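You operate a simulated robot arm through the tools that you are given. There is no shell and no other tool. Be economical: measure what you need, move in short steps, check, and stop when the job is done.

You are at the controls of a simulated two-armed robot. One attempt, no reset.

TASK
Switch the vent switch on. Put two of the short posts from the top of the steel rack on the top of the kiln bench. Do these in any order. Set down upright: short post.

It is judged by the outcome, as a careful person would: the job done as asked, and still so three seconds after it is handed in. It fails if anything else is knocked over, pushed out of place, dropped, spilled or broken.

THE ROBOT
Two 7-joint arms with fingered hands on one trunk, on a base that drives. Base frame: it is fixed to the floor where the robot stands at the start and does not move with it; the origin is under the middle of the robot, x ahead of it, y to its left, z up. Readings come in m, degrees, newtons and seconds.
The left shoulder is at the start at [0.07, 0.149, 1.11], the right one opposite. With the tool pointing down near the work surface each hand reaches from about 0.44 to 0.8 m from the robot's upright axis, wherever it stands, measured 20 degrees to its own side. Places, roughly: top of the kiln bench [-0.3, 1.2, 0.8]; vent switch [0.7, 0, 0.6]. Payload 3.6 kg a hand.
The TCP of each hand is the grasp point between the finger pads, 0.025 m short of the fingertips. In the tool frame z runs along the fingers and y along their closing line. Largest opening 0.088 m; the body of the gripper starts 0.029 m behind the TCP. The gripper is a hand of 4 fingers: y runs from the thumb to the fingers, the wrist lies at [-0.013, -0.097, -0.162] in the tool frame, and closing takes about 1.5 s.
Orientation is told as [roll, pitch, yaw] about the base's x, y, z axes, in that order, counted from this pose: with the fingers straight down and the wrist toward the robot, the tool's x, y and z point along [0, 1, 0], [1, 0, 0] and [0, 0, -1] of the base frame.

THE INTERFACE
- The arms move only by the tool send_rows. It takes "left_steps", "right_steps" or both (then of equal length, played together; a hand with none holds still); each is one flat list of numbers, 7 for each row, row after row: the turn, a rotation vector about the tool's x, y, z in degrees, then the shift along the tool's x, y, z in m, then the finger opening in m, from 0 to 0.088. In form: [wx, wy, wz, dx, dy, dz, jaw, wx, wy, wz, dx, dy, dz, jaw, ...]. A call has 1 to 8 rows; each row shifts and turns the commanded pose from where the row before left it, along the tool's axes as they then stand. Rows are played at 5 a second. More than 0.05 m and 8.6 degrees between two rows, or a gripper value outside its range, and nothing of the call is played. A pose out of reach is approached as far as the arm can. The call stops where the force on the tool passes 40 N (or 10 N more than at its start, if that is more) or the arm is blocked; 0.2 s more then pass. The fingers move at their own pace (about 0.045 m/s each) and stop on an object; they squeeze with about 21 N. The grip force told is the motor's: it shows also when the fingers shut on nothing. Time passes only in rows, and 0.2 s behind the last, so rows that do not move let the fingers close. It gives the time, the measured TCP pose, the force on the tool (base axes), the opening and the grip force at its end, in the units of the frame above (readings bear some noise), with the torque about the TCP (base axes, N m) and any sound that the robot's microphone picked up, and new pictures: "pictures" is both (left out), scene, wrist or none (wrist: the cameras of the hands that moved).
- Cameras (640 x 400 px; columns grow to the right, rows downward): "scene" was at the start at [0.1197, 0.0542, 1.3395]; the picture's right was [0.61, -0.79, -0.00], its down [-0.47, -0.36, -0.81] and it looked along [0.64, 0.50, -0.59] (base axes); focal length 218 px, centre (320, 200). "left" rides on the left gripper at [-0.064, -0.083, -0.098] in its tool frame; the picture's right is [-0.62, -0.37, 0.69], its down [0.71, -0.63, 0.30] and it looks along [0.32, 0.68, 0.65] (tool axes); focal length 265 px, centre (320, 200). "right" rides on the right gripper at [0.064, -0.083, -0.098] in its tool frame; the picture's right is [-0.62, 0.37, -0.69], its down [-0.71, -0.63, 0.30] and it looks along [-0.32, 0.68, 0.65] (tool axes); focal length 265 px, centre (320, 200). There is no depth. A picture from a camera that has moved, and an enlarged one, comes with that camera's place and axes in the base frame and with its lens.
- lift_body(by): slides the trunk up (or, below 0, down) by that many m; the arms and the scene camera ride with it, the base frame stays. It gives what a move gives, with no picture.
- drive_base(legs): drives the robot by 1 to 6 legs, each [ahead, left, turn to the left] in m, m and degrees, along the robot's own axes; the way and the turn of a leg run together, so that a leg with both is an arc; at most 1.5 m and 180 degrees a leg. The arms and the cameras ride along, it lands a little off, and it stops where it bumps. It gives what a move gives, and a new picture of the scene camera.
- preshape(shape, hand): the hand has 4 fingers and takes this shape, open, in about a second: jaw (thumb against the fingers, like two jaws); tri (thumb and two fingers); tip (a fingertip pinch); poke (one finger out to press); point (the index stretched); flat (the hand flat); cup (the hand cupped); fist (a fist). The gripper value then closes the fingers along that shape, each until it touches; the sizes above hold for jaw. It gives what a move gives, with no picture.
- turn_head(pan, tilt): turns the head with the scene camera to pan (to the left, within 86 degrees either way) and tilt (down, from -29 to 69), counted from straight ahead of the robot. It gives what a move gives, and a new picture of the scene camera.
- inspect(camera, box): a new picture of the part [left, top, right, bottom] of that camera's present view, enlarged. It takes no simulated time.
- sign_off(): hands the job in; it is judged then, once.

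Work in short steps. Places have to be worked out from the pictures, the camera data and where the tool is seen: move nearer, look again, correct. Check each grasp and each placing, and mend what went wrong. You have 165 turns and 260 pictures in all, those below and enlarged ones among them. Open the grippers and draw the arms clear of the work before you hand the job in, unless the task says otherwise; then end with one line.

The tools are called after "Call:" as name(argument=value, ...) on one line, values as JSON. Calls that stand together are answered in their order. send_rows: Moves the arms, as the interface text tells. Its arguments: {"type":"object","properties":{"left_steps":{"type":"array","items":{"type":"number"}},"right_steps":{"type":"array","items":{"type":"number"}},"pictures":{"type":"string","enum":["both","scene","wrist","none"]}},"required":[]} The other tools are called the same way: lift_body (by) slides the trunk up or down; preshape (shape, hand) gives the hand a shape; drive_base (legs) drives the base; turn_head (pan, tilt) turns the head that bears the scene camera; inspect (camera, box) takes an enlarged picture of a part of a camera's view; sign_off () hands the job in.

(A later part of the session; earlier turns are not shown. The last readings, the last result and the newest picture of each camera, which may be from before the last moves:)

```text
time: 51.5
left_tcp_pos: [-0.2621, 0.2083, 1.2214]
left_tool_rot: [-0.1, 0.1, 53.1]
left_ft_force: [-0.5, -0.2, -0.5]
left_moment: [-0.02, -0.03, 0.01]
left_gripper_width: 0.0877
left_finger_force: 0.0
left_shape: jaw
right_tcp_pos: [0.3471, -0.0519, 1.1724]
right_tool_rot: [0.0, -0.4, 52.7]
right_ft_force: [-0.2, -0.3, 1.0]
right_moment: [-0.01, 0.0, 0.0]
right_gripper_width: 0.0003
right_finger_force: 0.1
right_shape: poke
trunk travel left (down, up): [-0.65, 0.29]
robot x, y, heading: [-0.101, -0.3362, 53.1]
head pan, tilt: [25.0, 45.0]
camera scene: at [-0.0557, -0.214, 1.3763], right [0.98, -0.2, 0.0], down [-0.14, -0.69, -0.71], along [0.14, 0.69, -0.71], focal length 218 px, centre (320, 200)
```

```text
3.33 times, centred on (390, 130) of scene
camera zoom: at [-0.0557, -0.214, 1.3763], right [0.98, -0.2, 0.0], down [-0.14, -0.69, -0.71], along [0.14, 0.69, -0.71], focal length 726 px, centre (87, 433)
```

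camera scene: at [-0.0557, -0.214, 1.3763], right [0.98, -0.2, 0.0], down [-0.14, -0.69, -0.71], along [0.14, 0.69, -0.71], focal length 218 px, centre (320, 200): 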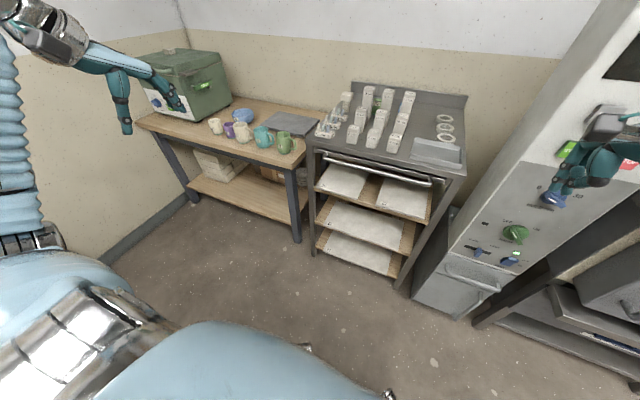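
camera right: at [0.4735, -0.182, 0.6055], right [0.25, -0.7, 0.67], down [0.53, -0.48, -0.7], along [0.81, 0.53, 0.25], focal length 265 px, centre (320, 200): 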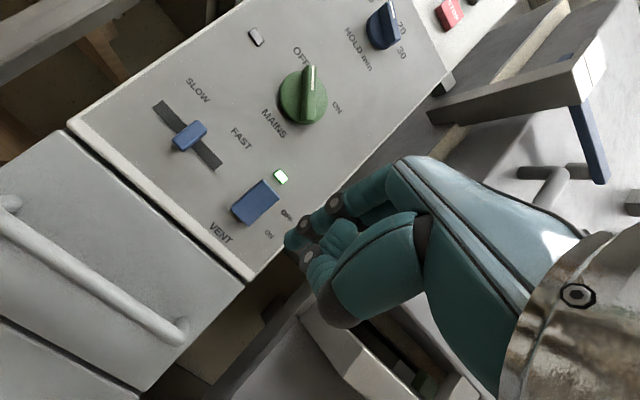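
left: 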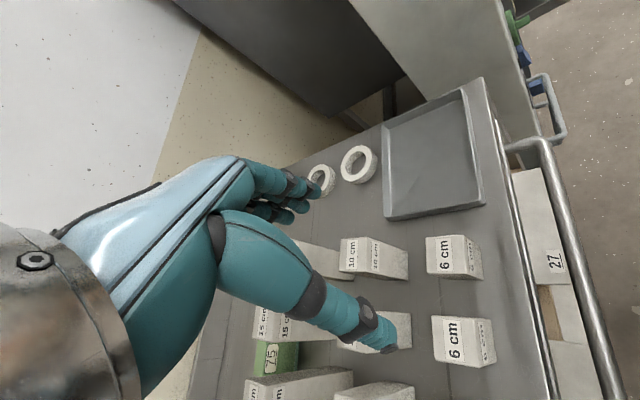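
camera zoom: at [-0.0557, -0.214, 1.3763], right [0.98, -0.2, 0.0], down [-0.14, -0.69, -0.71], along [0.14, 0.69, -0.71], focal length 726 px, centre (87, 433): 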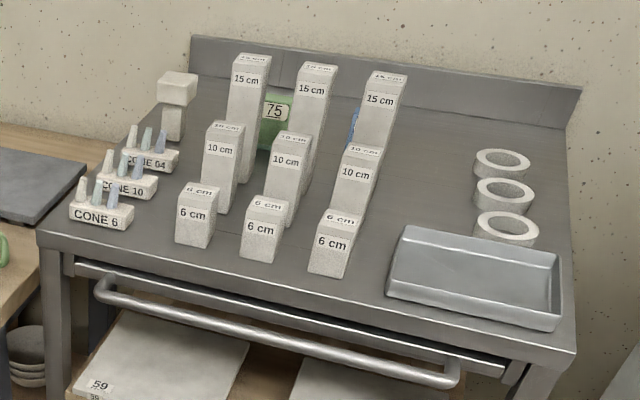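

Positions worked out in wall coordinates: posts' row at n≈0.546 (right one at t≈-0.025, middle 0.054), bench free area between bowl and kiln at t≈0.98, n≈0.65–0.8. I retract the right arm, then drive ahead to the rack.

Call:
send_rows(right_steps=[0, 0, 0, 0, -0.04, 0, 0, 0, 0, 0, 0, -0.04, 0, 0, 0, 0, 0, 0, -0.04, 0, 0, 0, 0, 0, 0, -0.03, 0, 0], pictures="none")

Call:
preshape(hand="right", shape="jaw")

Call:
drive_base(legs=[[0, -0.1, 0], [0.25, 0, 0]])

```text
time: 52.5
left_tcp_pos: [-0.2629, 0.2074, 1.2221]
left_tool_rot: [0.0, -0.1, 53.2]
left_ft_force: [-0.3, 0.1, -0.5]
left_moment: [-0.03, -0.01, 0.0]
left_gripper_width: 0.0878
left_finger_force: 0.1
left_shape: jaw
right_tcp_pos: [0.2552, -0.1726, 1.1715]
right_tool_rot: [0.0, -0.3, 52.7]
right_ft_force: [0.1, 0.3, 0.5]
right_moment: [0.01, 0.0, 0.01]
right_gripper_width: 0.0
right_finger_force: 0.1
right_shape: poke
trunk travel left (down, up): [-0.65, 0.29]
robot x, y, heading: [-0.1037, -0.3333, 53.4]
head pan, tilt: [25.0, 45.0]
```

```text
time: 53.4
left_tcp_pos: [-0.2627, 0.2101, 1.2211]
left_tool_rot: [0.0, 0.0, 53.2]
left_ft_force: [-0.3, -0.3, -0.4]
left_moment: [0.01, -0.01, 0.01]
left_gripper_width: 0.0879
left_finger_force: 0.0
left_shape: jaw
right_tcp_pos: [0.2566, -0.1687, 1.1709]
right_tool_rot: [0.0, -0.1, 52.9]
right_ft_force: [0.7, -0.7, -0.5]
right_moment: [0.0, 0.03, 0.0]
right_gripper_width: 0.0879
right_finger_force: 0.2
right_shape: jaw
trunk travel left (down, up): [-0.65, 0.29]
robot x, y, heading: [-0.101, -0.3335, 53.4]
head pan, tilt: [25.0, 45.0]
```

```text
time: 58.8
left_tcp_pos: [-0.0277, 0.3504, 1.2228]
left_tool_rot: [0.0, 0.0, 53.1]
left_ft_force: [0.4, -0.5, -0.6]
left_moment: [0.01, 0.01, 0.0]
left_gripper_width: 0.0878
left_finger_force: 0.0
left_shape: jaw
right_tcp_pos: [0.4901, -0.0295, 1.1709]
right_tool_rot: [0.2, -0.2, 52.7]
right_ft_force: [-0.1, -0.1, 0.3]
right_moment: [-0.01, 0.02, -0.03]
right_gripper_width: 0.0882
right_finger_force: 0.2
right_shape: jaw
trunk travel left (down, up): [-0.65, 0.29]
robot x, y, heading: [0.1277, -0.1909, 52.9]
head pan, tilt: [25.0, 45.0]
camera scene: at [0.1801, -0.0715, 1.3763], right [0.98, -0.2, 0.0], down [-0.15, -0.69, -0.71], along [0.14, 0.69, -0.71], focal length 218 px, centre (320, 200)
```

scene: 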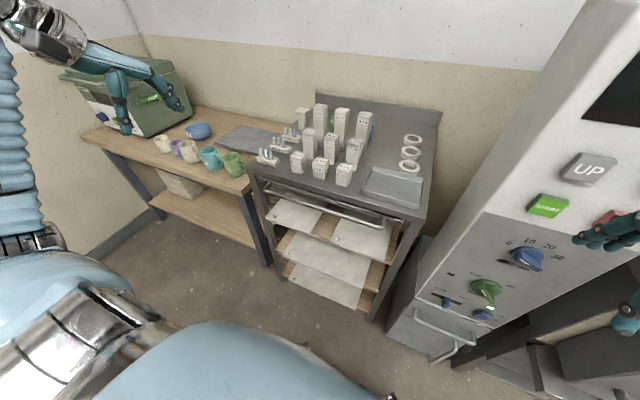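

Call:
inspect(camera="scene", box=[250, 90, 410, 200])

```text
3.64 times, centred on (330, 145) of scene
camera zoom: at [0.1801, -0.0715, 1.3763], right [0.98, -0.2, 0.0], down [-0.15, -0.69, -0.71], along [0.14, 0.69, -0.71], focal length 792 px, centre (284, 400)
```

zoom: 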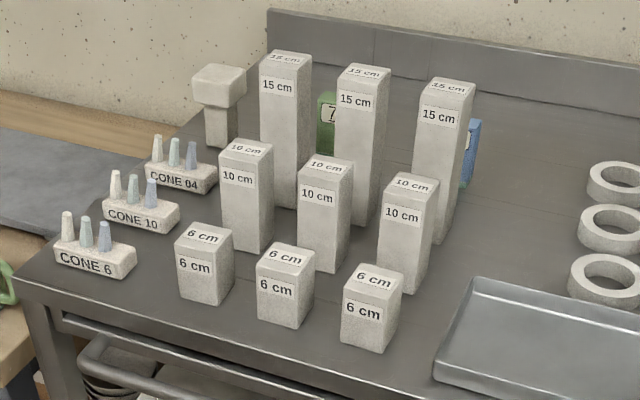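

Right-hand short post is at ≈(0.363, 0.442), top z≈0.978. Move the left hand over near it at height.

Call:
send_rows(left_steps=[0, 0, 0, -0.031, 0.036, 0, 0.088, 0, 0, 0, -0.031, 0.036, 0, 0.088, 0, 0, 0, -0.031, 0.036, 0, 0.088, 0, 0, 0, -0.031, 0.036, 0, 0.088, 0, 0, 0, -0.031, 0.036, 0, 0.088, 0, 0, 0, -0.031, 0.036, 0, 0.088, 0, 0, 0, -0.031, 0.036, 0, 0.088, 0, 0, 0, -0.031, 0.036, 0, 0.088])

```text
time: 60.6
left_tcp_pos: [0.3457, 0.4334, 1.22]
left_tool_rot: [0.0, 0.1, 53.2]
left_ft_force: [-0.1, -0.6, 0.2]
left_moment: [0.06, 0.04, 0.0]
left_gripper_width: 0.0877
left_finger_force: 0.1
left_shape: jaw
right_tcp_pos: [0.4919, -0.0269, 1.1707]
right_tool_rot: [0.2, 0.0, 52.7]
right_ft_force: [0.1, 0.9, 0.2]
right_moment: [-0.03, 0.0, 0.01]
right_gripper_width: 0.0881
right_finger_force: 0.0
right_shape: jaw
trunk travel left (down, up): [-0.65, 0.29]
robot x, y, heading: [0.1296, -0.1912, 53.2]
head pan, tilt: [25.0, 45.0]
camera scene: at [0.181, -0.069, 1.376], right [0.98, -0.2, 0.0], down [-0.15, -0.69, -0.71], along [0.14, 0.69, -0.71], focal length 218 px, centre (320, 200)
camera left: at [0.3473, 0.3277, 1.3197], right [0.27, -0.67, -0.69], down [-0.95, -0.08, -0.3], along [0.15, 0.74, -0.66], focal length 265 px, centre (320, 200)
```

scene: 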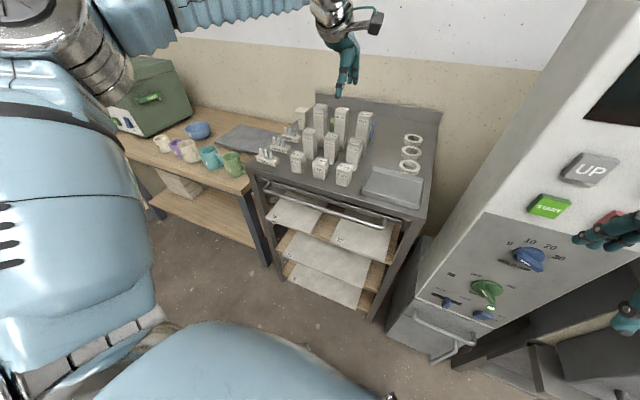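
left: 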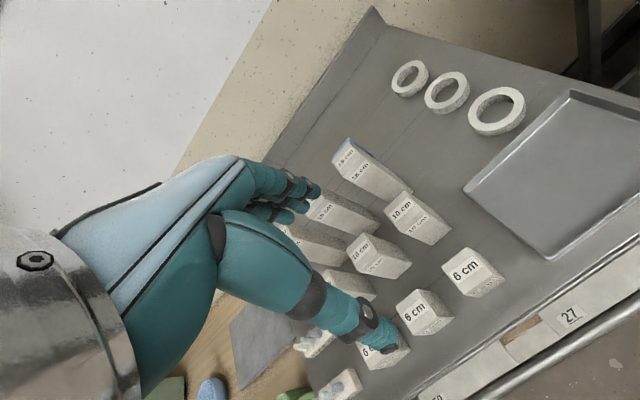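

Wrist-camera ray confirms (0.364, 0.438). Align and descend to z≈1.07 with opening 0.07.

Call:
send_rows(left_steps=[0, 0, 0, -0.01, 0.014, 0, 0.07, 0, 0, 0, 0, 0, 0.04, 0.07, 0, 0, 0, 0, 0, 0.04, 0.07, 0, 0, 0, 0, 0, 0.04, 0.07, 0, 0, 0, 0, 0, 0.03, 0.07])

```text
time: 61.8
left_tcp_pos: [0.3583, 0.4396, 1.0715]
left_tool_rot: [0.0, 0.0, 53.2]
left_ft_force: [-0.5, 1.1, 0.2]
left_moment: [0.01, -0.04, -0.01]
left_gripper_width: 0.0703
left_finger_force: 0.0
left_shape: jaw
right_tcp_pos: [0.4882, -0.0277, 1.1716]
right_tool_rot: [0.0, -0.3, 52.7]
right_ft_force: [-1.1, 0.6, -0.9]
right_moment: [0.03, 0.01, -0.01]
right_gripper_width: 0.088
right_finger_force: 0.2
right_shape: jaw
trunk travel left (down, up): [-0.65, 0.29]
robot x, y, heading: [0.132, -0.1924, 53.4]
head pan, tilt: [25.0, 45.0]
camera scene: at [0.1779, -0.0691, 1.3762], right [0.98, -0.2, 0.0], down [-0.15, -0.69, -0.71], along [0.14, 0.69, -0.71], focal length 218 px, centre (320, 200)
camera left: at [0.359, 0.3331, 1.1703], right [0.28, -0.67, -0.69], down [-0.95, -0.08, -0.3], along [0.15, 0.74, -0.65], focal length 265 px, centre (320, 200)
```

scene: 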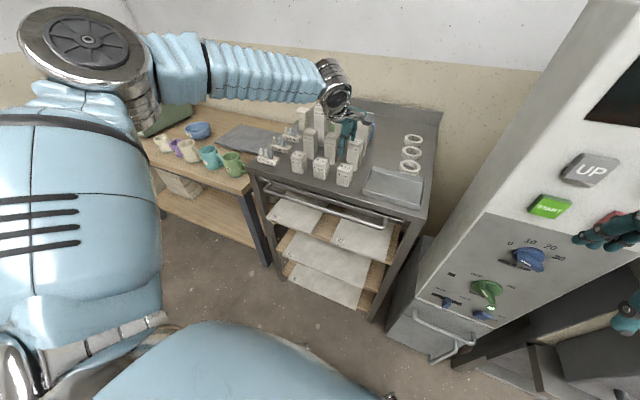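
left: 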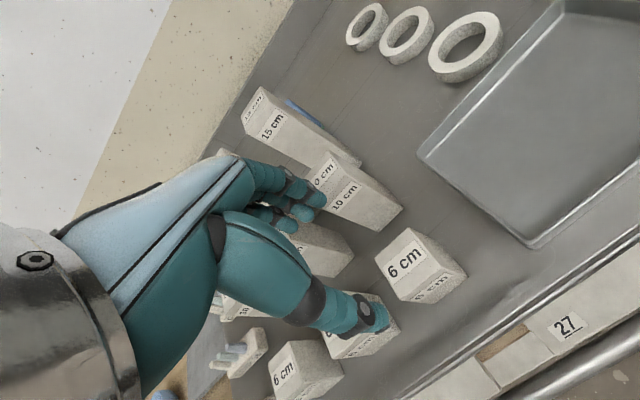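

Alignment good; nudge 7 mm right and descend to z≈1.0 with small rows.

Call:
send_rows(left_steps=[0, 0, 0, -0.007, 0, 0.02, 0.07, 0, 0, 0, 0, 0, 0.025, 0.07, 0, 0, 0, 0, 0, 0.025, 0.07], pictures="wrist")

```text
time: 62.6
left_tcp_pos: [0.3617, 0.4355, 1.0027]
left_tool_rot: [-0.1, -0.1, 53.1]
left_ft_force: [0.0, -0.5, 0.9]
left_moment: [0.0, 0.0, 0.03]
left_gripper_width: 0.0703
left_finger_force: 0.0
left_shape: jaw
right_tcp_pos: [0.4874, -0.0301, 1.1706]
right_tool_rot: [0.0, -0.3, 52.7]
right_ft_force: [-1.1, 1.5, 0.0]
right_moment: [0.0, 0.01, 0.02]
right_gripper_width: 0.0878
right_finger_force: 0.0
right_shape: jaw
trunk travel left (down, up): [-0.65, 0.29]
robot x, y, heading: [0.1295, -0.1907, 53.2]
head pan, tilt: [25.0, 45.0]
camera left: at [0.363, 0.328, 1.1016], right [0.28, -0.67, -0.69], down [-0.95, -0.08, -0.31], along [0.15, 0.74, -0.65], focal length 265 px, centre (320, 200)
```

left: 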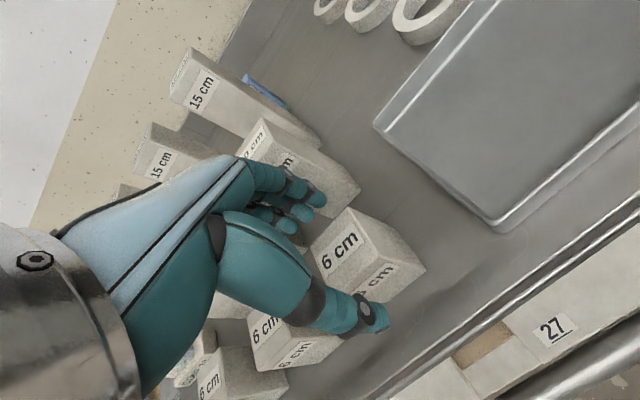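

Post sits between thumb and fingers. Descend 0.042 and then close.

Call:
send_rows(left_steps=[0, 0, 0, 0, 0, 0.015, 0.07, 0, 0, 0, 0, 0, 0.015, 0.07, 0, 0, 0, 0, 0, 0.012, 0.07], pictures="both")

```text
time: 63.4
left_tcp_pos: [0.3629, 0.4337, 0.9613]
left_tool_rot: [-0.1, 0.1, 53.0]
left_ft_force: [-0.8, 0.3, 0.0]
left_moment: [-0.02, 0.0, 0.0]
left_gripper_width: 0.0703
left_finger_force: 0.1
left_shape: jaw
right_tcp_pos: [0.4884, -0.0283, 1.1709]
right_tool_rot: [0.1, -0.3, 52.8]
right_ft_force: [0.1, -0.1, 0.0]
right_moment: [0.0, 0.01, 0.01]
right_gripper_width: 0.0878
right_finger_force: 0.1
right_shape: jaw
trunk travel left (down, up): [-0.65, 0.29]
robot x, y, heading: [0.1307, -0.1901, 53.3]
head pan, tilt: [25.0, 45.0]
camera scene: at [0.1776, -0.0702, 1.3763], right [0.98, -0.2, 0.0], down [-0.15, -0.69, -0.71], along [0.14, 0.69, -0.71], focal length 218 px, centre (320, 200)
camera left: at [0.3641, 0.328, 1.0596], right [0.28, -0.67, -0.69], down [-0.95, -0.07, -0.3], along [0.15, 0.74, -0.65], focal length 265 px, centre (320, 200)
```

scene: 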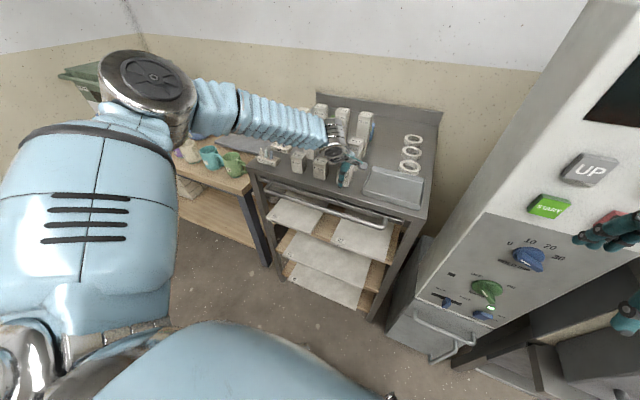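
left: 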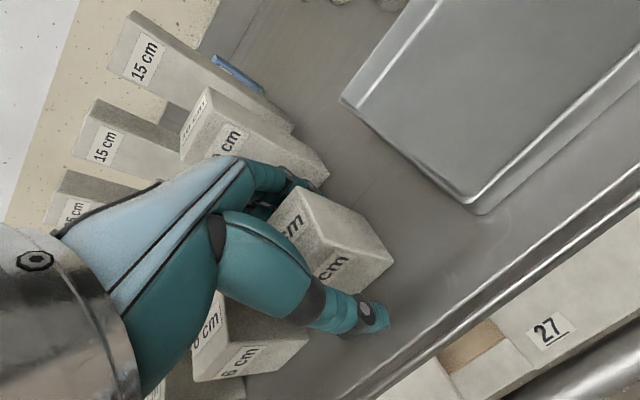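

Post appears ~8 mm right of the grasp line; nudge right and close.

Call:
send_rows(left_steps=[0, 0, 0, -0.008, 0, 0, 0.07, 0, 0, 0, 0, 0, 0, 0.03, 0, 0, 0, 0, 0, 0, 0.025, 0, 0, 0, 0, 0, 0, 0.025, 0, 0, 0, 0, 0, 0, 0.025, 0, 0, 0, 0, 0, 0, 0.025, 0, 0, 0, 0, 0, 0, 0.025], pictures="wrist")

```text
time: 65.0
left_tcp_pos: [0.3695, 0.4278, 0.9604]
left_tool_rot: [0.1, 0.0, 53.1]
left_ft_force: [-0.3, 0.2, 0.0]
left_moment: [-0.02, -0.01, 0.0]
left_gripper_width: 0.0346
left_finger_force: 20.7
left_shape: jaw
right_tcp_pos: [0.4873, -0.0286, 1.1713]
right_tool_rot: [0.0, -0.2, 52.7]
right_ft_force: [0.4, -0.9, 0.2]
right_moment: [0.01, -0.02, 0.0]
right_gripper_width: 0.0878
right_finger_force: 0.1
right_shape: jaw
trunk travel left (down, up): [-0.65, 0.29]
robot x, y, heading: [0.1293, -0.1874, 53.2]
head pan, tilt: [25.0, 45.0]
camera left: at [0.3702, 0.3232, 1.0592], right [0.28, -0.67, -0.69], down [-0.95, -0.08, -0.3], along [0.15, 0.74, -0.65], focal length 265 px, centre (320, 200)
```

left: 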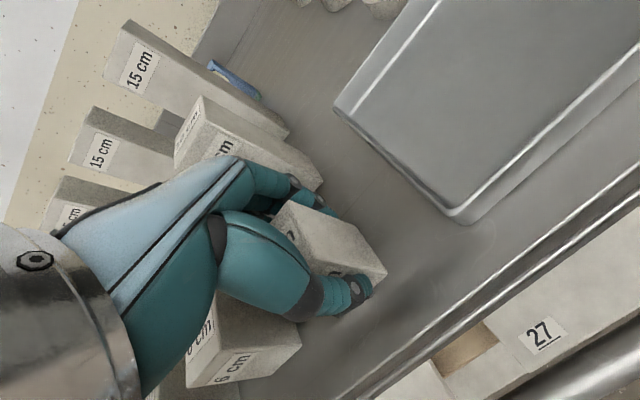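

Gripped (0.0346 m, 21 N). Lift slowly straight up.

Call:
send_rows(left_steps=[0, 0, 0, 0, 0, -0.01, 0.025, 0, 0, 0, 0, 0, -0.02, 0.025, 0, 0, 0, 0, 0, -0.04, 0.025, 0, 0, 0, 0, 0, -0.04, 0.025, 0, 0, 0, 0, 0, -0.04, 0.025, 0, 0, 0, 0, 0, -0.04, 0.025], pictures="both")

```text
time: 66.4
left_tcp_pos: [0.3693, 0.4281, 1.151]
left_tool_rot: [0.0, -0.1, 53.1]
left_ft_force: [-0.4, 0.0, -0.3]
left_moment: [-0.01, 0.0, -0.04]
left_gripper_width: 0.0346
left_finger_force: 21.2
left_shape: jaw
right_tcp_pos: [0.4875, -0.0288, 1.1705]
right_tool_rot: [-0.1, -0.3, 52.7]
right_ft_force: [0.8, 0.0, 0.0]
right_moment: [-0.02, 0.0, -0.01]
right_gripper_width: 0.0879
right_finger_force: 0.0
right_shape: jaw
trunk travel left (down, up): [-0.65, 0.29]
robot x, y, heading: [0.129, -0.1906, 53.0]
head pan, tilt: [25.0, 45.0]
camera scene: at [0.177, -0.0708, 1.3764], right [0.98, -0.2, 0.0], down [-0.14, -0.69, -0.71], along [0.14, 0.69, -0.71], focal length 218 px, centre (320, 200)
camera left: at [0.3703, 0.3228, 1.2497], right [0.27, -0.67, -0.69], down [-0.95, -0.07, -0.3], along [0.15, 0.74, -0.65], focal length 265 px, centre (320, 200)
```

scene: 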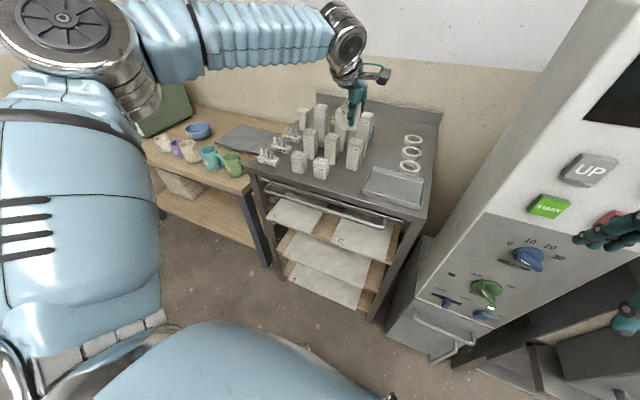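
left: 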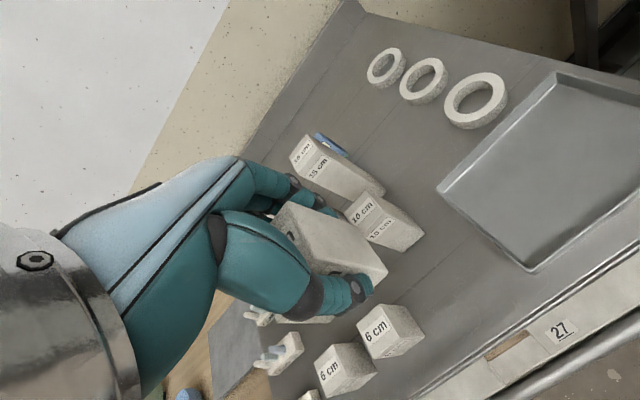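

Post held firmly. Raise a little and retract in front of the rack, then drive left toward the bench.

Call:
send_rows(left_steps=[0, 0, 0, 0, 0, -0.04, 0.025, 0, 0, 0, 0, -0.045, 0, 0.025, 0, 0, 0, 0, -0.045, 0, 0.025, 0, 0, 0, 0, -0.045, 0, 0.025], pictures="none")

Call:
drive_base(legs=[[0, 0.97, 0]])

```text
time: 67.4
left_tcp_pos: [0.2871, 0.3196, 1.1916]
left_tool_rot: [0.0, -0.1, 53.1]
left_ft_force: [0.3, -0.2, -1.3]
left_moment: [0.01, -0.04, -0.01]
left_gripper_width: 0.0344
left_finger_force: 20.5
left_shape: jaw
right_tcp_pos: [0.4864, -0.0289, 1.1716]
right_tool_rot: [0.0, -0.3, 52.7]
right_ft_force: [-0.3, -0.9, 0.4]
right_moment: [-0.02, 0.02, 0.01]
right_gripper_width: 0.088
right_finger_force: 0.0
right_shape: jaw
trunk travel left (down, up): [-0.65, 0.29]
robot x, y, heading: [0.1264, -0.1897, 53.5]
head pan, tilt: [25.0, 45.0]
```

```text
time: 79.9
left_tcp_pos: [-0.475, 0.8985, 1.191]
left_tool_rot: [0.0, 0.0, 52.6]
left_ft_force: [-0.1, -0.3, -1.8]
left_moment: [-0.05, -0.01, 0.0]
left_gripper_width: 0.0345
left_finger_force: 20.7
left_shape: jaw
right_tcp_pos: [-0.2774, 0.5481, 1.1726]
right_tool_rot: [0.1, -0.3, 52.3]
right_ft_force: [0.5, -0.2, -1.1]
right_moment: [0.0, -0.01, 0.02]
right_gripper_width: 0.088
right_finger_force: 0.2
right_shape: jaw
trunk travel left (down, up): [-0.65, 0.29]
robot x, y, heading: [-0.6395, 0.3902, 52.6]
head pan, tilt: [25.0, 45.0]
camera scene: at [-0.59, 0.5096, 1.3763], right [0.98, -0.21, 0.0], down [-0.15, -0.69, -0.71], along [0.15, 0.69, -0.71], focal length 218 px, centre (320, 200)
```

scene: 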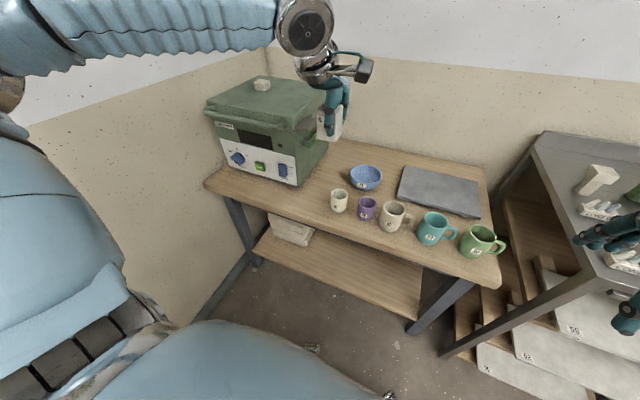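

Call:
inspect(camera="scene", box=[200, 70, 480, 245])

Call:
inspect(camera="left", box=[0, 0, 640, 400])

```text
2.29 times, centred on (340, 158) of scene
camera zoom: at [-0.59, 0.5096, 1.3763], right [0.98, -0.21, 0.0], down [-0.15, -0.69, -0.71], along [0.15, 0.69, -0.71], focal length 498 px, centre (274, 297)
```

zoom: 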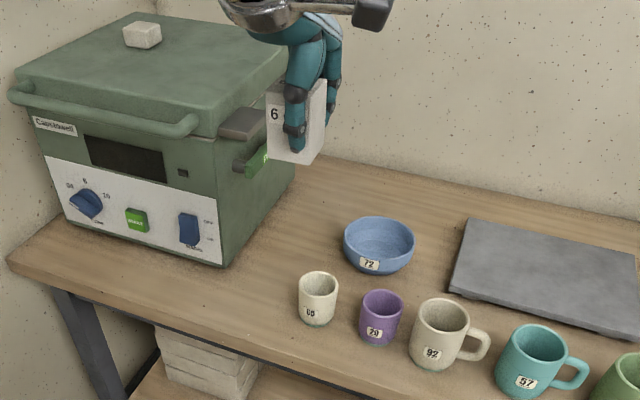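

```text
1.00 times, centred on (320, 200) of left (not enlarged: the box is as wide or as high as the picture)
camera zoom: at [-0.4752, 0.794, 1.2894], right [0.27, -0.67, -0.69], down [-0.95, -0.07, -0.3], along [0.16, 0.74, -0.65], focal length 265 px, centre (320, 200)
```

zoom: 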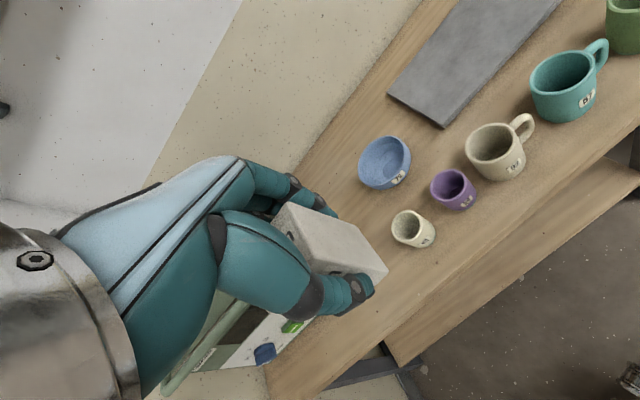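

Bench top works out at z≈0.76; the free lane between kiln (right side t≈1.145) and bowl/white mug (t≤0.975) suits: posts at t≈1.03, n≈0.78 and 0.66. Drive ahead 0.10.

Call:
drive_base(legs=[[0.1, 0, 0.6]])

Call:
turn_head(pan=15, tilt=42)

```text
time: 81.9
left_tcp_pos: [-0.4212, 0.9807, 1.1908]
left_tool_rot: [-0.1, -0.1, 53.2]
left_ft_force: [-0.2, 0.0, -2.1]
left_moment: [-0.03, -0.01, 0.01]
left_gripper_width: 0.0347
left_finger_force: 20.7
left_shape: jaw
right_tcp_pos: [-0.2206, 0.6321, 1.1724]
right_tool_rot: [0.0, -0.2, 52.7]
right_ft_force: [0.5, -0.2, -0.6]
right_moment: [-0.01, -0.02, 0.01]
right_gripper_width: 0.088
right_finger_force: 0.1
right_shape: jaw
trunk travel left (down, up): [-0.65, 0.29]
robot x, y, heading: [-0.5786, 0.4734, 53.3]
head pan, tilt: [25.0, 45.0]
camera scene: at [-0.5302, 0.5922, 1.3763], right [0.98, -0.2, 0.0], down [-0.14, -0.69, -0.71], along [0.14, 0.69, -0.71], focal length 218 px, centre (320, 200)
```

scene: 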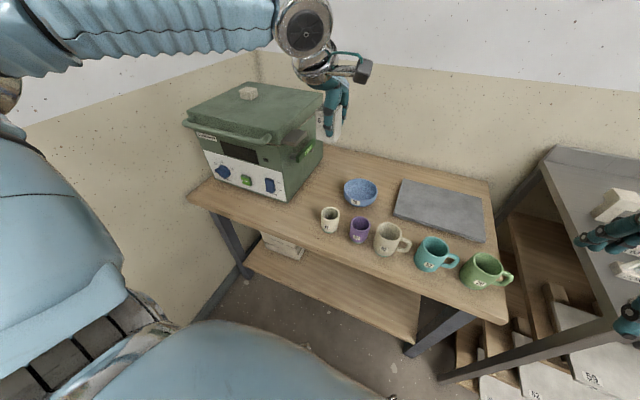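

```text
time: 82.6
left_tcp_pos: [-0.4215, 0.9777, 1.1907]
left_tool_rot: [0.0, -0.1, 53.2]
left_ft_force: [0.6, -0.1, -1.5]
left_moment: [0.01, -0.03, -0.04]
left_gripper_width: 0.0345
left_finger_force: 21.3
left_shape: jaw
right_tcp_pos: [-0.2197, 0.6299, 1.1717]
right_tool_rot: [0.1, -0.3, 52.7]
right_ft_force: [0.4, 0.2, -0.8]
right_moment: [0.0, -0.03, -0.01]
right_gripper_width: 0.0878
right_finger_force: 0.0
right_shape: jaw
trunk travel left (down, up): [-0.65, 0.29]
robot x, y, heading: [-0.5776, 0.4702, 53.3]
head pan, tilt: [15.0, 42.0]
camera scene: at [-0.5154, 0.5881, 1.3808], right [0.93, -0.37, 0.0], down [-0.25, -0.62, -0.74], along [0.28, 0.69, -0.67], focal length 218 px, centre (320, 200)
```

scene: 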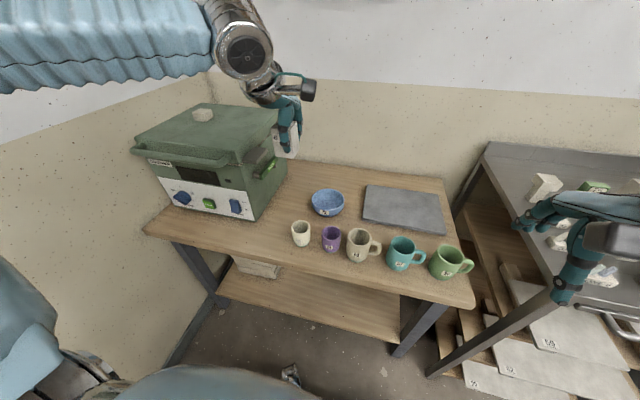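

Kiln top is ≈1.05, hand at 1.19. Move the hand over the drop point (n 0.78, t 1.03) at this height.

Call:
send_rows(left_steps=[0, 0, 0, 0.0177, 0.042, 0, 0.025, 0, 0, 0, 0.0177, 0.042, 0, 0.025, 0, 0, 0, 0.0177, 0.042, 0, 0.025, 0, 0, 0, 0.0177, 0.042, 0, 0.025, 0, 0, 0, 0.0177, 0.042, 0, 0.025, 0, 0, 0, 0.0177, 0.042, 0, 0.025])

```text
time: 84.0
left_tcp_pos: [-0.3902, 1.2101, 1.1793]
left_tool_rot: [-0.1, -0.2, 53.2]
left_ft_force: [-0.1, -0.1, -1.4]
left_moment: [-0.03, -0.04, 0.01]
left_gripper_width: 0.0341
left_finger_force: 20.6
left_shape: jaw
left hand out of reach, approached as far as the arm can: row 5, 6
right_tcp_pos: [-0.2215, 0.6289, 1.1728]
right_tool_rot: [0.0, -0.4, 52.7]
right_ft_force: [0.5, -0.7, 0.0]
right_moment: [0.0, 0.01, -0.01]
right_gripper_width: 0.088
right_finger_force: 0.1
right_shape: jaw
trunk travel left (down, up): [-0.65, 0.29]
robot x, y, heading: [-0.5777, 0.4677, 53.4]
head pan, tilt: [15.0, 42.0]
camera scene: at [-0.5173, 0.5872, 1.381], right [0.93, -0.37, 0.0], down [-0.25, -0.62, -0.74], along [0.28, 0.69, -0.67], focal length 218 px, centre (320, 200)
camera left: at [-0.3895, 1.1043, 1.2785], right [0.28, -0.66, -0.69], down [-0.95, -0.08, -0.31], along [0.15, 0.74, -0.65], focal length 265 px, centre (320, 200)
```

scene: 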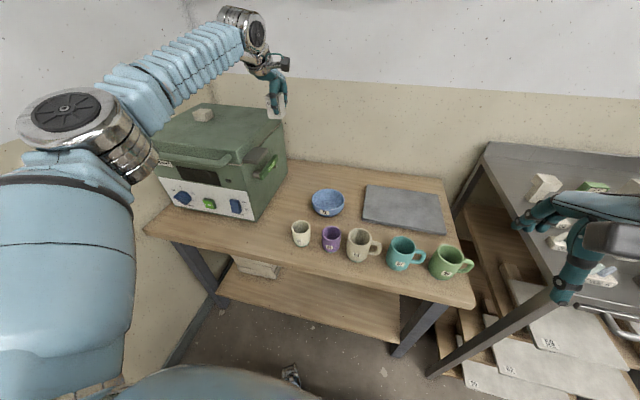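
left: 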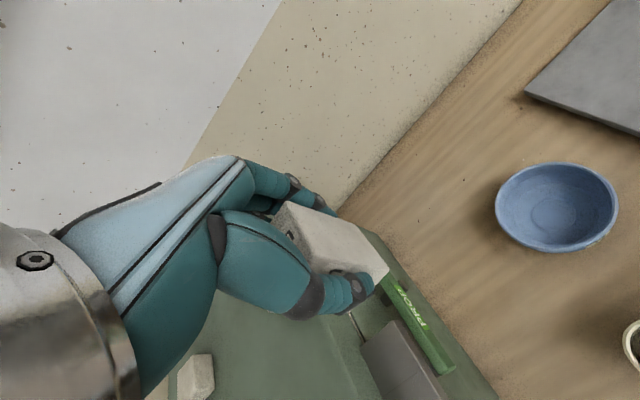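

The spot straight below (n 0.734, t 1.038) is centred between kiln and bowl. I lower the trunk 0.25 to bring the hand down with the arm shape unchanged, then look.

Call:
lift_body(by=-0.25)

Call:
send_rows(left_steps=[0, 0, 0, 0, 0, 0, 0.025])

```text
time: 86.6
left_tcp_pos: [-0.3877, 1.212, 0.9283]
left_tool_rot: [0.0, -0.2, 53.2]
left_ft_force: [0.9, 0.4, -1.8]
left_moment: [0.01, -0.01, -0.02]
left_gripper_width: 0.0344
left_finger_force: 20.5
left_shape: jaw
right_tcp_pos: [-0.22, 0.6318, 0.9227]
right_tool_rot: [0.1, -0.2, 52.8]
right_ft_force: [0.1, -0.1, 0.1]
right_moment: [0.02, 0.02, -0.03]
right_gripper_width: 0.0879
right_finger_force: 0.1
right_shape: jaw
trunk travel left (down, up): [-0.4, 0.54]
robot x, y, heading: [-0.5755, 0.4731, 53.1]
head pan, tilt: [15.0, 42.0]
```

```text
time: 87.0
left_tcp_pos: [-0.3877, 1.2123, 0.9282]
left_tool_rot: [0.0, -0.2, 53.3]
left_ft_force: [0.7, 0.1, -2.1]
left_moment: [-0.02, 0.01, 0.02]
left_gripper_width: 0.0342
left_finger_force: 21.2
left_shape: jaw
right_tcp_pos: [-0.2202, 0.6317, 0.9231]
right_tool_rot: [0.1, -0.3, 52.7]
right_ft_force: [0.2, 0.5, -0.5]
right_moment: [-0.02, 0.01, 0.0]
right_gripper_width: 0.088
right_finger_force: 0.0
right_shape: jaw
trunk travel left (down, up): [-0.4, 0.54]
robot x, y, heading: [-0.5768, 0.4719, 53.2]
head pan, tilt: [15.0, 42.0]
camera scene: at [-0.5148, 0.5902, 1.1306], right [0.93, -0.37, 0.0], down [-0.25, -0.62, -0.74], along [0.28, 0.69, -0.67], focal length 218 px, centre (320, 200)
camera left: at [-0.3868, 1.1068, 1.0268], right [0.28, -0.67, -0.69], down [-0.95, -0.08, -0.31], along [0.15, 0.74, -0.65], focal length 265 px, centre (320, 200)
```

scene: 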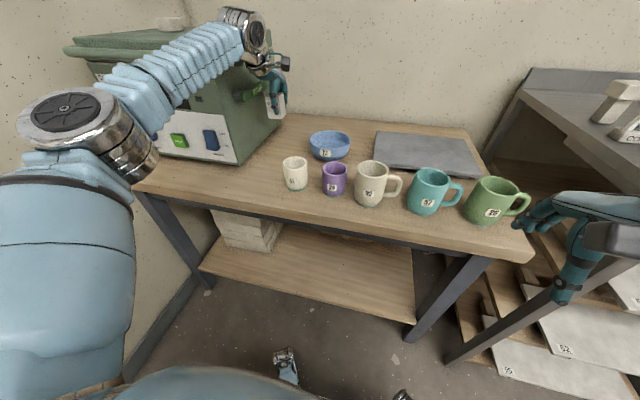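
left: 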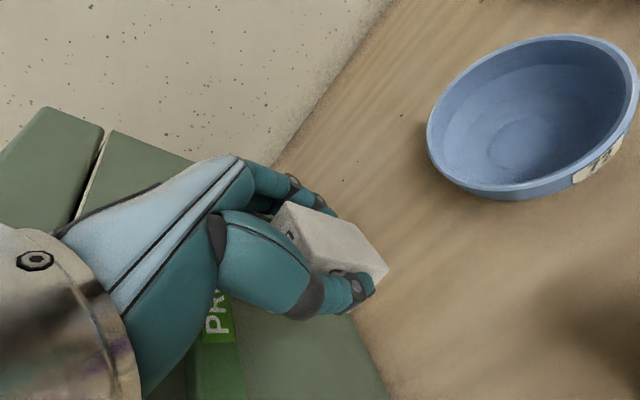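

PROP bar on the kiln lies about 5 cm left of the hand, so I shift 1.8 cm right, then lower the trunk another 0.07.

Call:
send_rows(left_steps=[0, 0, 0, -0.009, 0, 0, 0.025, 0, 0, 0, -0.009, 0, 0, 0.025], pictures="none")

Call:
lift_body(by=-0.07)

Call:
send_rows(left_steps=[0, 0, 0, 0, 0, 0, 0.025])

```text
time: 87.6
left_tcp_pos: [-0.3748, 1.2002, 0.9273]
left_tool_rot: [-0.1, -0.2, 53.1]
left_ft_force: [-0.2, -0.4, -1.9]
left_moment: [0.0, -0.01, -0.04]
left_gripper_width: 0.0343
left_finger_force: 21.1
left_shape: jaw
right_tcp_pos: [-0.2198, 0.6305, 0.9215]
right_tool_rot: [0.0, -0.2, 52.7]
right_ft_force: [0.2, -1.0, -0.9]
right_moment: [0.02, -0.04, -0.01]
right_gripper_width: 0.0879
right_finger_force: 0.0
right_shape: jaw
trunk travel left (down, up): [-0.4, 0.54]
robot x, y, heading: [-0.5752, 0.4748, 53.3]
head pan, tilt: [15.0, 42.0]
```

```text
time: 88.7
left_tcp_pos: [-0.375, 1.1997, 0.8576]
left_tool_rot: [0.0, -0.2, 53.2]
left_ft_force: [-1.0, 0.2, -2.8]
left_moment: [-0.03, 0.0, 0.01]
left_gripper_width: 0.0344
left_finger_force: 21.0
left_shape: jaw
right_tcp_pos: [-0.2199, 0.6309, 0.8526]
right_tool_rot: [0.0, -0.1, 52.6]
right_ft_force: [-0.5, -0.4, 0.7]
right_moment: [-0.03, 0.01, -0.02]
right_gripper_width: 0.0879
right_finger_force: 0.1
right_shape: jaw
trunk travel left (down, up): [-0.33, 0.61]
robot x, y, heading: [-0.5776, 0.475, 53.5]
head pan, tilt: [15.0, 42.0]
```

```text
time: 89.0
left_tcp_pos: [-0.3757, 1.2, 0.8572]
left_tool_rot: [0.0, 0.0, 53.3]
left_ft_force: [-0.3, 0.1, -2.4]
left_moment: [-0.03, -0.04, -0.05]
left_gripper_width: 0.0342
left_finger_force: 20.9
left_shape: jaw
right_tcp_pos: [-0.2202, 0.6328, 0.8519]
right_tool_rot: [0.1, -0.2, 52.7]
right_ft_force: [-0.3, 0.0, 0.1]
right_moment: [0.03, 0.03, -0.01]
right_gripper_width: 0.0879
right_finger_force: 0.0
right_shape: jaw
trunk travel left (down, up): [-0.33, 0.61]
robot x, y, heading: [-0.5737, 0.4711, 53.4]
head pan, tilt: [15.0, 42.0]
camera scene: at [-0.5149, 0.5901, 1.0606], right [0.93, -0.37, 0.0], down [-0.25, -0.62, -0.74], along [0.28, 0.69, -0.67], focal length 218 px, centre (320, 200)
camera left: at [-0.3741, 1.0939, 0.9561], right [0.28, -0.67, -0.69], down [-0.95, -0.08, -0.31], along [0.15, 0.74, -0.65], focal length 265 px, centre (320, 200)
```

scene: 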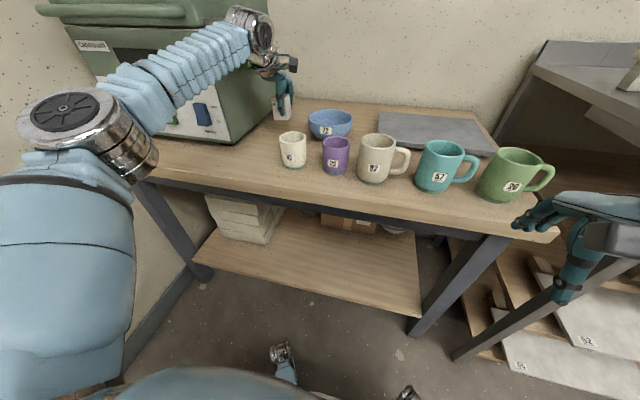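
left: 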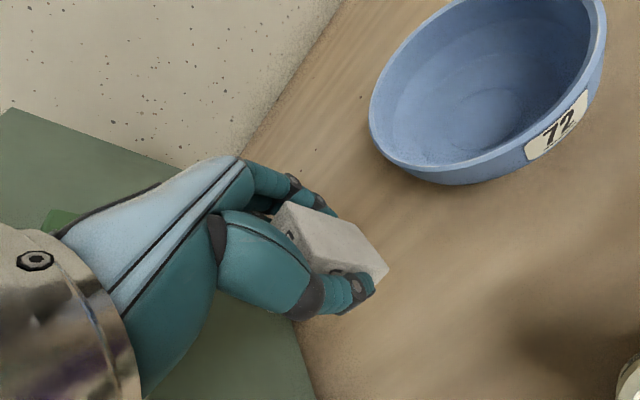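

Hand clear of kiln and bowl. Descend with the arm in 1 cm rows toward contact (expected TCP ≈0.80).

Call:
send_rows(left_steps=[0, 0, 0, 0, 0, 0.015, 0.025, 0, 0, 0, 0, 0, 0.015, 0.025, 0, 0, 0, 0, 0, 0.01, 0.025], pictures="wrist")

Call:
inspect(camera="scene", box=[220, 50, 380, 170])

```text
time: 89.8
left_tcp_pos: [-0.3746, 1.2005, 0.8175]
left_tool_rot: [0.0, -0.1, 53.1]
left_ft_force: [0.3, -0.4, -1.3]
left_moment: [-0.01, 0.01, 0.02]
left_gripper_width: 0.0343
left_finger_force: 21.3
left_shape: jaw
right_tcp_pos: [-0.219, 0.631, 0.8523]
right_tool_rot: [0.0, -0.2, 52.7]
right_ft_force: [0.5, -0.1, 0.0]
right_moment: [0.02, 0.0, 0.04]
right_gripper_width: 0.0878
right_finger_force: 0.1
right_shape: jaw
trunk travel left (down, up): [-0.33, 0.61]
robot x, y, heading: [-0.5773, 0.4693, 53.4]
head pan, tilt: [15.0, 42.0]
camera left: at [-0.3739, 1.0941, 0.9162], right [0.28, -0.67, -0.69], down [-0.95, -0.08, -0.31], along [0.15, 0.74, -0.65], focal length 265 px, centre (320, 200)
```

left: 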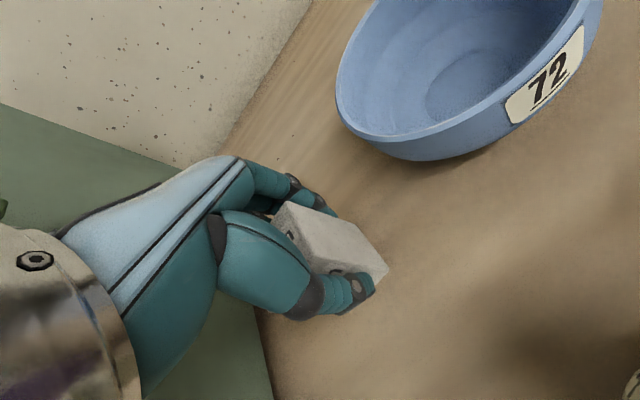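

```text
3.33 times, centred on (300, 110) of scene
camera zoom: at [-0.5148, 0.5903, 1.0606], right [0.93, -0.37, 0.0], down [-0.25, -0.62, -0.74], along [0.28, 0.69, -0.67], focal length 726 px, centre (387, 500)
```

zoom: 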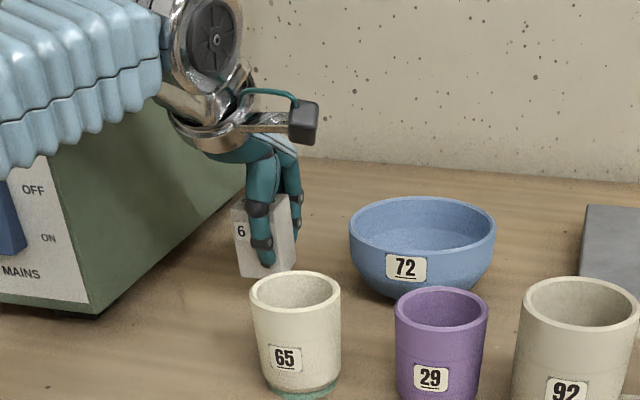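

Near the surface; continue in 4 mm rows watching force.

Call:
send_rows(left_steps=[0, 0, 0, 0, 0, 0.004, 0.025, 0, 0, 0, 0, 0, 0.004, 0.025], pictures="none")

Call:
inspect(camera="scene", box=[250, 80, 350, 155])

```text
time: 90.5
left_tcp_pos: [-0.375, 1.2009, 0.8094]
left_tool_rot: [0.0, -0.2, 53.3]
left_ft_force: [-0.1, 0.6, -0.7]
left_moment: [-0.01, -0.03, 0.0]
left_gripper_width: 0.0344
left_finger_force: 21.1
left_shape: jaw
right_tcp_pos: [-0.2202, 0.6309, 0.8526]
right_tool_rot: [0.1, -0.3, 52.6]
right_ft_force: [-0.1, -0.5, 0.4]
right_moment: [-0.01, 0.02, -0.02]
right_gripper_width: 0.0881
right_finger_force: 0.1
right_shape: jaw
trunk travel left (down, up): [-0.33, 0.61]
robot x, y, heading: [-0.5778, 0.4748, 53.3]
head pan, tilt: [15.0, 42.0]
```

```text
5.33 times, centred on (300, 118) of scene
camera zoom: at [-0.5148, 0.5901, 1.0606], right [0.93, -0.37, 0.0], down [-0.25, -0.62, -0.74], along [0.28, 0.69, -0.67], focal length 1162 px, centre (427, 640)
```

zoom: 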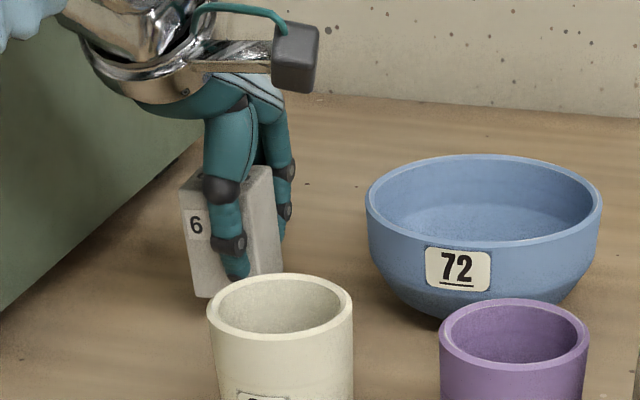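

Call:
send_rows(left_steps=[0, 0, 0, 0, 0, 0.003, 0.025, 0, 0, 0, 0, 0, 0.003, 0.025], pictures="none")

```text
time: 91.0
left_tcp_pos: [-0.3755, 1.201, 0.8024]
left_tool_rot: [-0.1, -0.2, 53.2]
left_ft_force: [0.5, 0.4, -2.6]
left_moment: [-0.01, -0.04, -0.04]
left_gripper_width: 0.0344
left_finger_force: 20.9
left_shape: jaw
right_tcp_pos: [-0.2194, 0.6314, 0.8521]
right_tool_rot: [0.1, -0.1, 52.7]
right_ft_force: [-0.1, 0.2, 0.3]
right_moment: [0.01, 0.01, 0.0]
right_gripper_width: 0.088
right_finger_force: 0.0
right_shape: jaw
trunk travel left (down, up): [-0.33, 0.61]
robot x, y, heading: [-0.574, 0.4723, 53.6]
head pan, tilt: [15.0, 42.0]
```

No contact yet; continue in 3 mm rows.

Call:
send_rows(left_steps=[0, 0, 0, 0, 0, 0.003, 0.025, 0, 0, 0, 0, 0, 0.003, 0.025], pictures="none")

Call:
inspect(camera="scene", box=[250, 80, 350, 155])

```text
time: 91.7
left_tcp_pos: [-0.3754, 1.1998, 0.798]
left_tool_rot: [0.0, -0.3, 53.2]
left_ft_force: [-0.1, 0.5, -2.0]
left_moment: [-0.02, -0.01, -0.02]
left_gripper_width: 0.0342
left_finger_force: 21.2
left_shape: jaw
right_tcp_pos: [-0.2206, 0.6307, 0.8523]
right_tool_rot: [0.1, -0.1, 52.7]
right_ft_force: [0.3, 0.6, -0.7]
right_moment: [0.02, -0.02, 0.02]
right_gripper_width: 0.0879
right_finger_force: 0.0
right_shape: jaw
trunk travel left (down, up): [-0.33, 0.61]
robot x, y, heading: [-0.5782, 0.4728, 53.5]
head pan, tilt: [15.0, 42.0]
```

```text
5.33 times, centred on (300, 118) of scene
camera zoom: at [-0.5148, 0.5901, 1.0606], right [0.93, -0.37, 0.0], down [-0.25, -0.62, -0.74], along [0.28, 0.69, -0.67], focal length 1162 px, centre (427, 640)
```

zoom: 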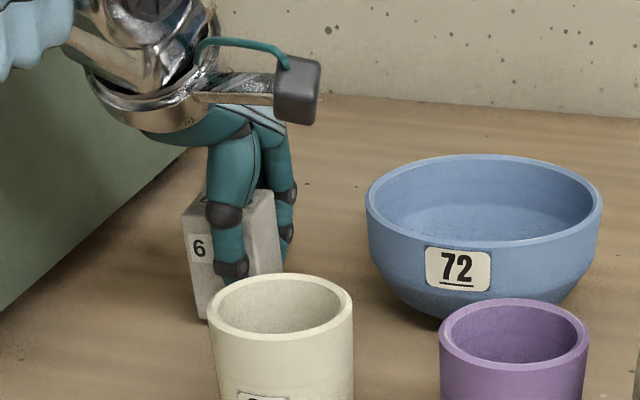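

Call:
send_rows(left_steps=[0, 0, 0, 0, 0, 0.003, 0.025, 0, 0, 0, 0, 0, 0.003, 0.025], pictures="none")

```text
time: 92.2
left_tcp_pos: [-0.375, 1.1995, 0.7906]
left_tool_rot: [-0.1, -0.1, 53.2]
left_ft_force: [0.5, -0.9, -1.7]
left_moment: [-0.01, -0.02, -0.04]
left_gripper_width: 0.0343
left_finger_force: 20.4
left_shape: jaw
right_tcp_pos: [-0.2197, 0.6305, 0.8515]
right_tool_rot: [0.1, -0.2, 52.6]
right_ft_force: [-0.6, 0.2, 0.5]
right_moment: [-0.01, -0.01, -0.01]
right_gripper_width: 0.088
right_finger_force: 0.1
right_shape: jaw
trunk travel left (down, up): [-0.33, 0.61]
robot x, y, heading: [-0.5764, 0.4723, 53.4]
head pan, tilt: [15.0, 42.0]
```

Call:
send_rows(left_steps=[0, 0, 0, 0, 0, 0.003, 0.025, 0, 0, 0, 0, 0, 0.003, 0.025], pictures="wrist")

Call:
inspect(camera="scene", box=[250, 80, 350, 155])

```text
time: 92.8
left_tcp_pos: [-0.3755, 1.1989, 0.7883]
left_tool_rot: [-0.2, -0.5, 53.2]
left_ft_force: [-0.6, 2.0, 7.9]
left_moment: [-0.02, 0.07, -0.05]
left_gripper_width: 0.0345
left_finger_force: 20.5
left_shape: jaw
right_tcp_pos: [-0.2196, 0.6303, 0.8528]
right_tool_rot: [0.0, -0.2, 52.7]
right_ft_force: [-0.8, 0.6, 0.5]
right_moment: [0.0, -0.02, -0.01]
right_gripper_width: 0.0876
right_finger_force: 0.0
right_shape: jaw
trunk travel left (down, up): [-0.33, 0.61]
robot x, y, heading: [-0.5711, 0.4709, 53.3]
head pan, tilt: [15.0, 42.0]
camera left: at [-0.3744, 1.0931, 0.8874], right [0.28, -0.66, -0.7], down [-0.95, -0.07, -0.31], along [0.15, 0.75, -0.65], focal length 265 px, centre (320, 200)
```

left: 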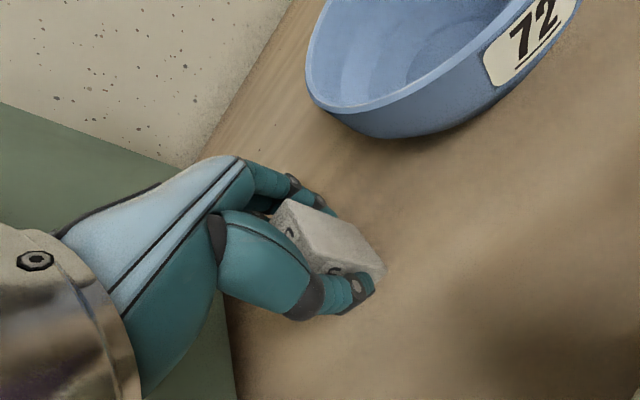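

```text
5.33 times, centred on (300, 118) of scene
camera zoom: at [-0.5153, 0.5887, 1.061], right [0.93, -0.37, 0.0], down [-0.25, -0.62, -0.74], along [0.28, 0.69, -0.67], focal length 1162 px, centre (427, 640)
```

zoom: 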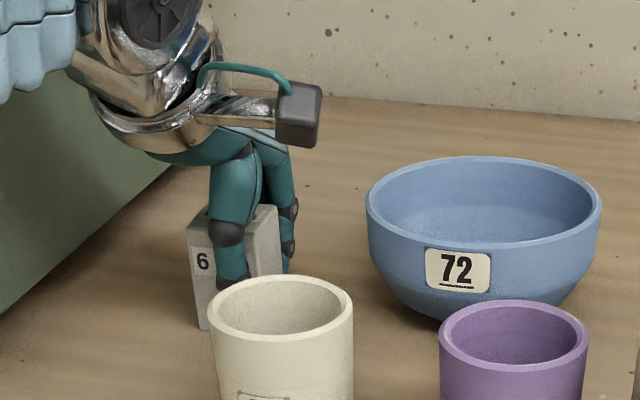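

Contact (8 N up) at TCP z 0.788. Open gently and let it settle.

Call:
send_rows(left_steps=[0, 0, 0, 0, 0, -0.001, 0.045, 0, 0, 0, 0, 0, 0, 0.06, 0, 0, 0, 0, 0, 0, 0.065, 0, 0, 0, 0, 0, 0, 0.065], pictures="wrist")

Call:
inspect(camera="scene", box=[250, 80, 350, 155])

```text
time: 93.8
left_tcp_pos: [-0.3744, 1.1997, 0.7866]
left_tool_rot: [0.0, 0.0, 53.2]
left_ft_force: [0.2, -0.1, 0.4]
left_moment: [-0.02, 0.02, 0.0]
left_gripper_width: 0.065
left_finger_force: 0.2
left_shape: jaw
right_tcp_pos: [-0.2206, 0.6313, 0.8518]
right_tool_rot: [0.2, -0.2, 52.7]
right_ft_force: [0.4, 0.0, 0.5]
right_moment: [0.0, -0.01, 0.02]
right_gripper_width: 0.0879
right_finger_force: 0.0
right_shape: jaw
trunk travel left (down, up): [-0.33, 0.61]
robot x, y, heading: [-0.5757, 0.4707, 53.2]
head pan, tilt: [15.0, 42.0]
camera left: at [-0.3737, 1.0942, 0.8848], right [0.28, -0.67, -0.69], down [-0.95, -0.08, -0.31], along [0.15, 0.74, -0.65], focal length 265 px, centre (320, 200)
```

left: 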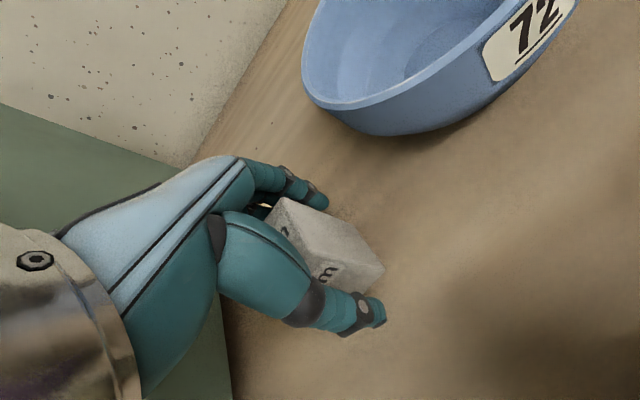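

```text
5.33 times, centred on (300, 118) of scene
camera zoom: at [-0.5147, 0.5903, 1.0606], right [0.93, -0.37, 0.0], down [-0.25, -0.62, -0.74], along [0.28, 0.69, -0.67], focal length 1162 px, centre (427, 640)
```

zoom: 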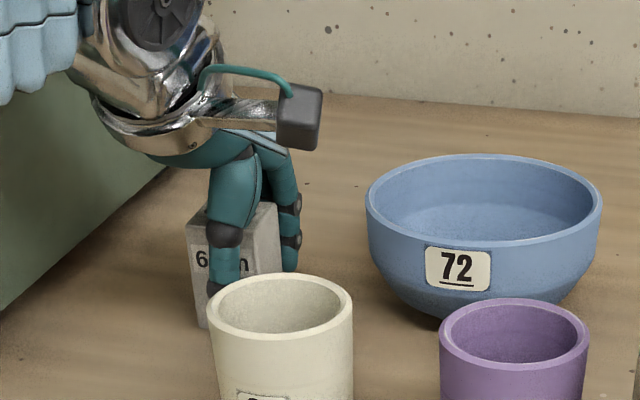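

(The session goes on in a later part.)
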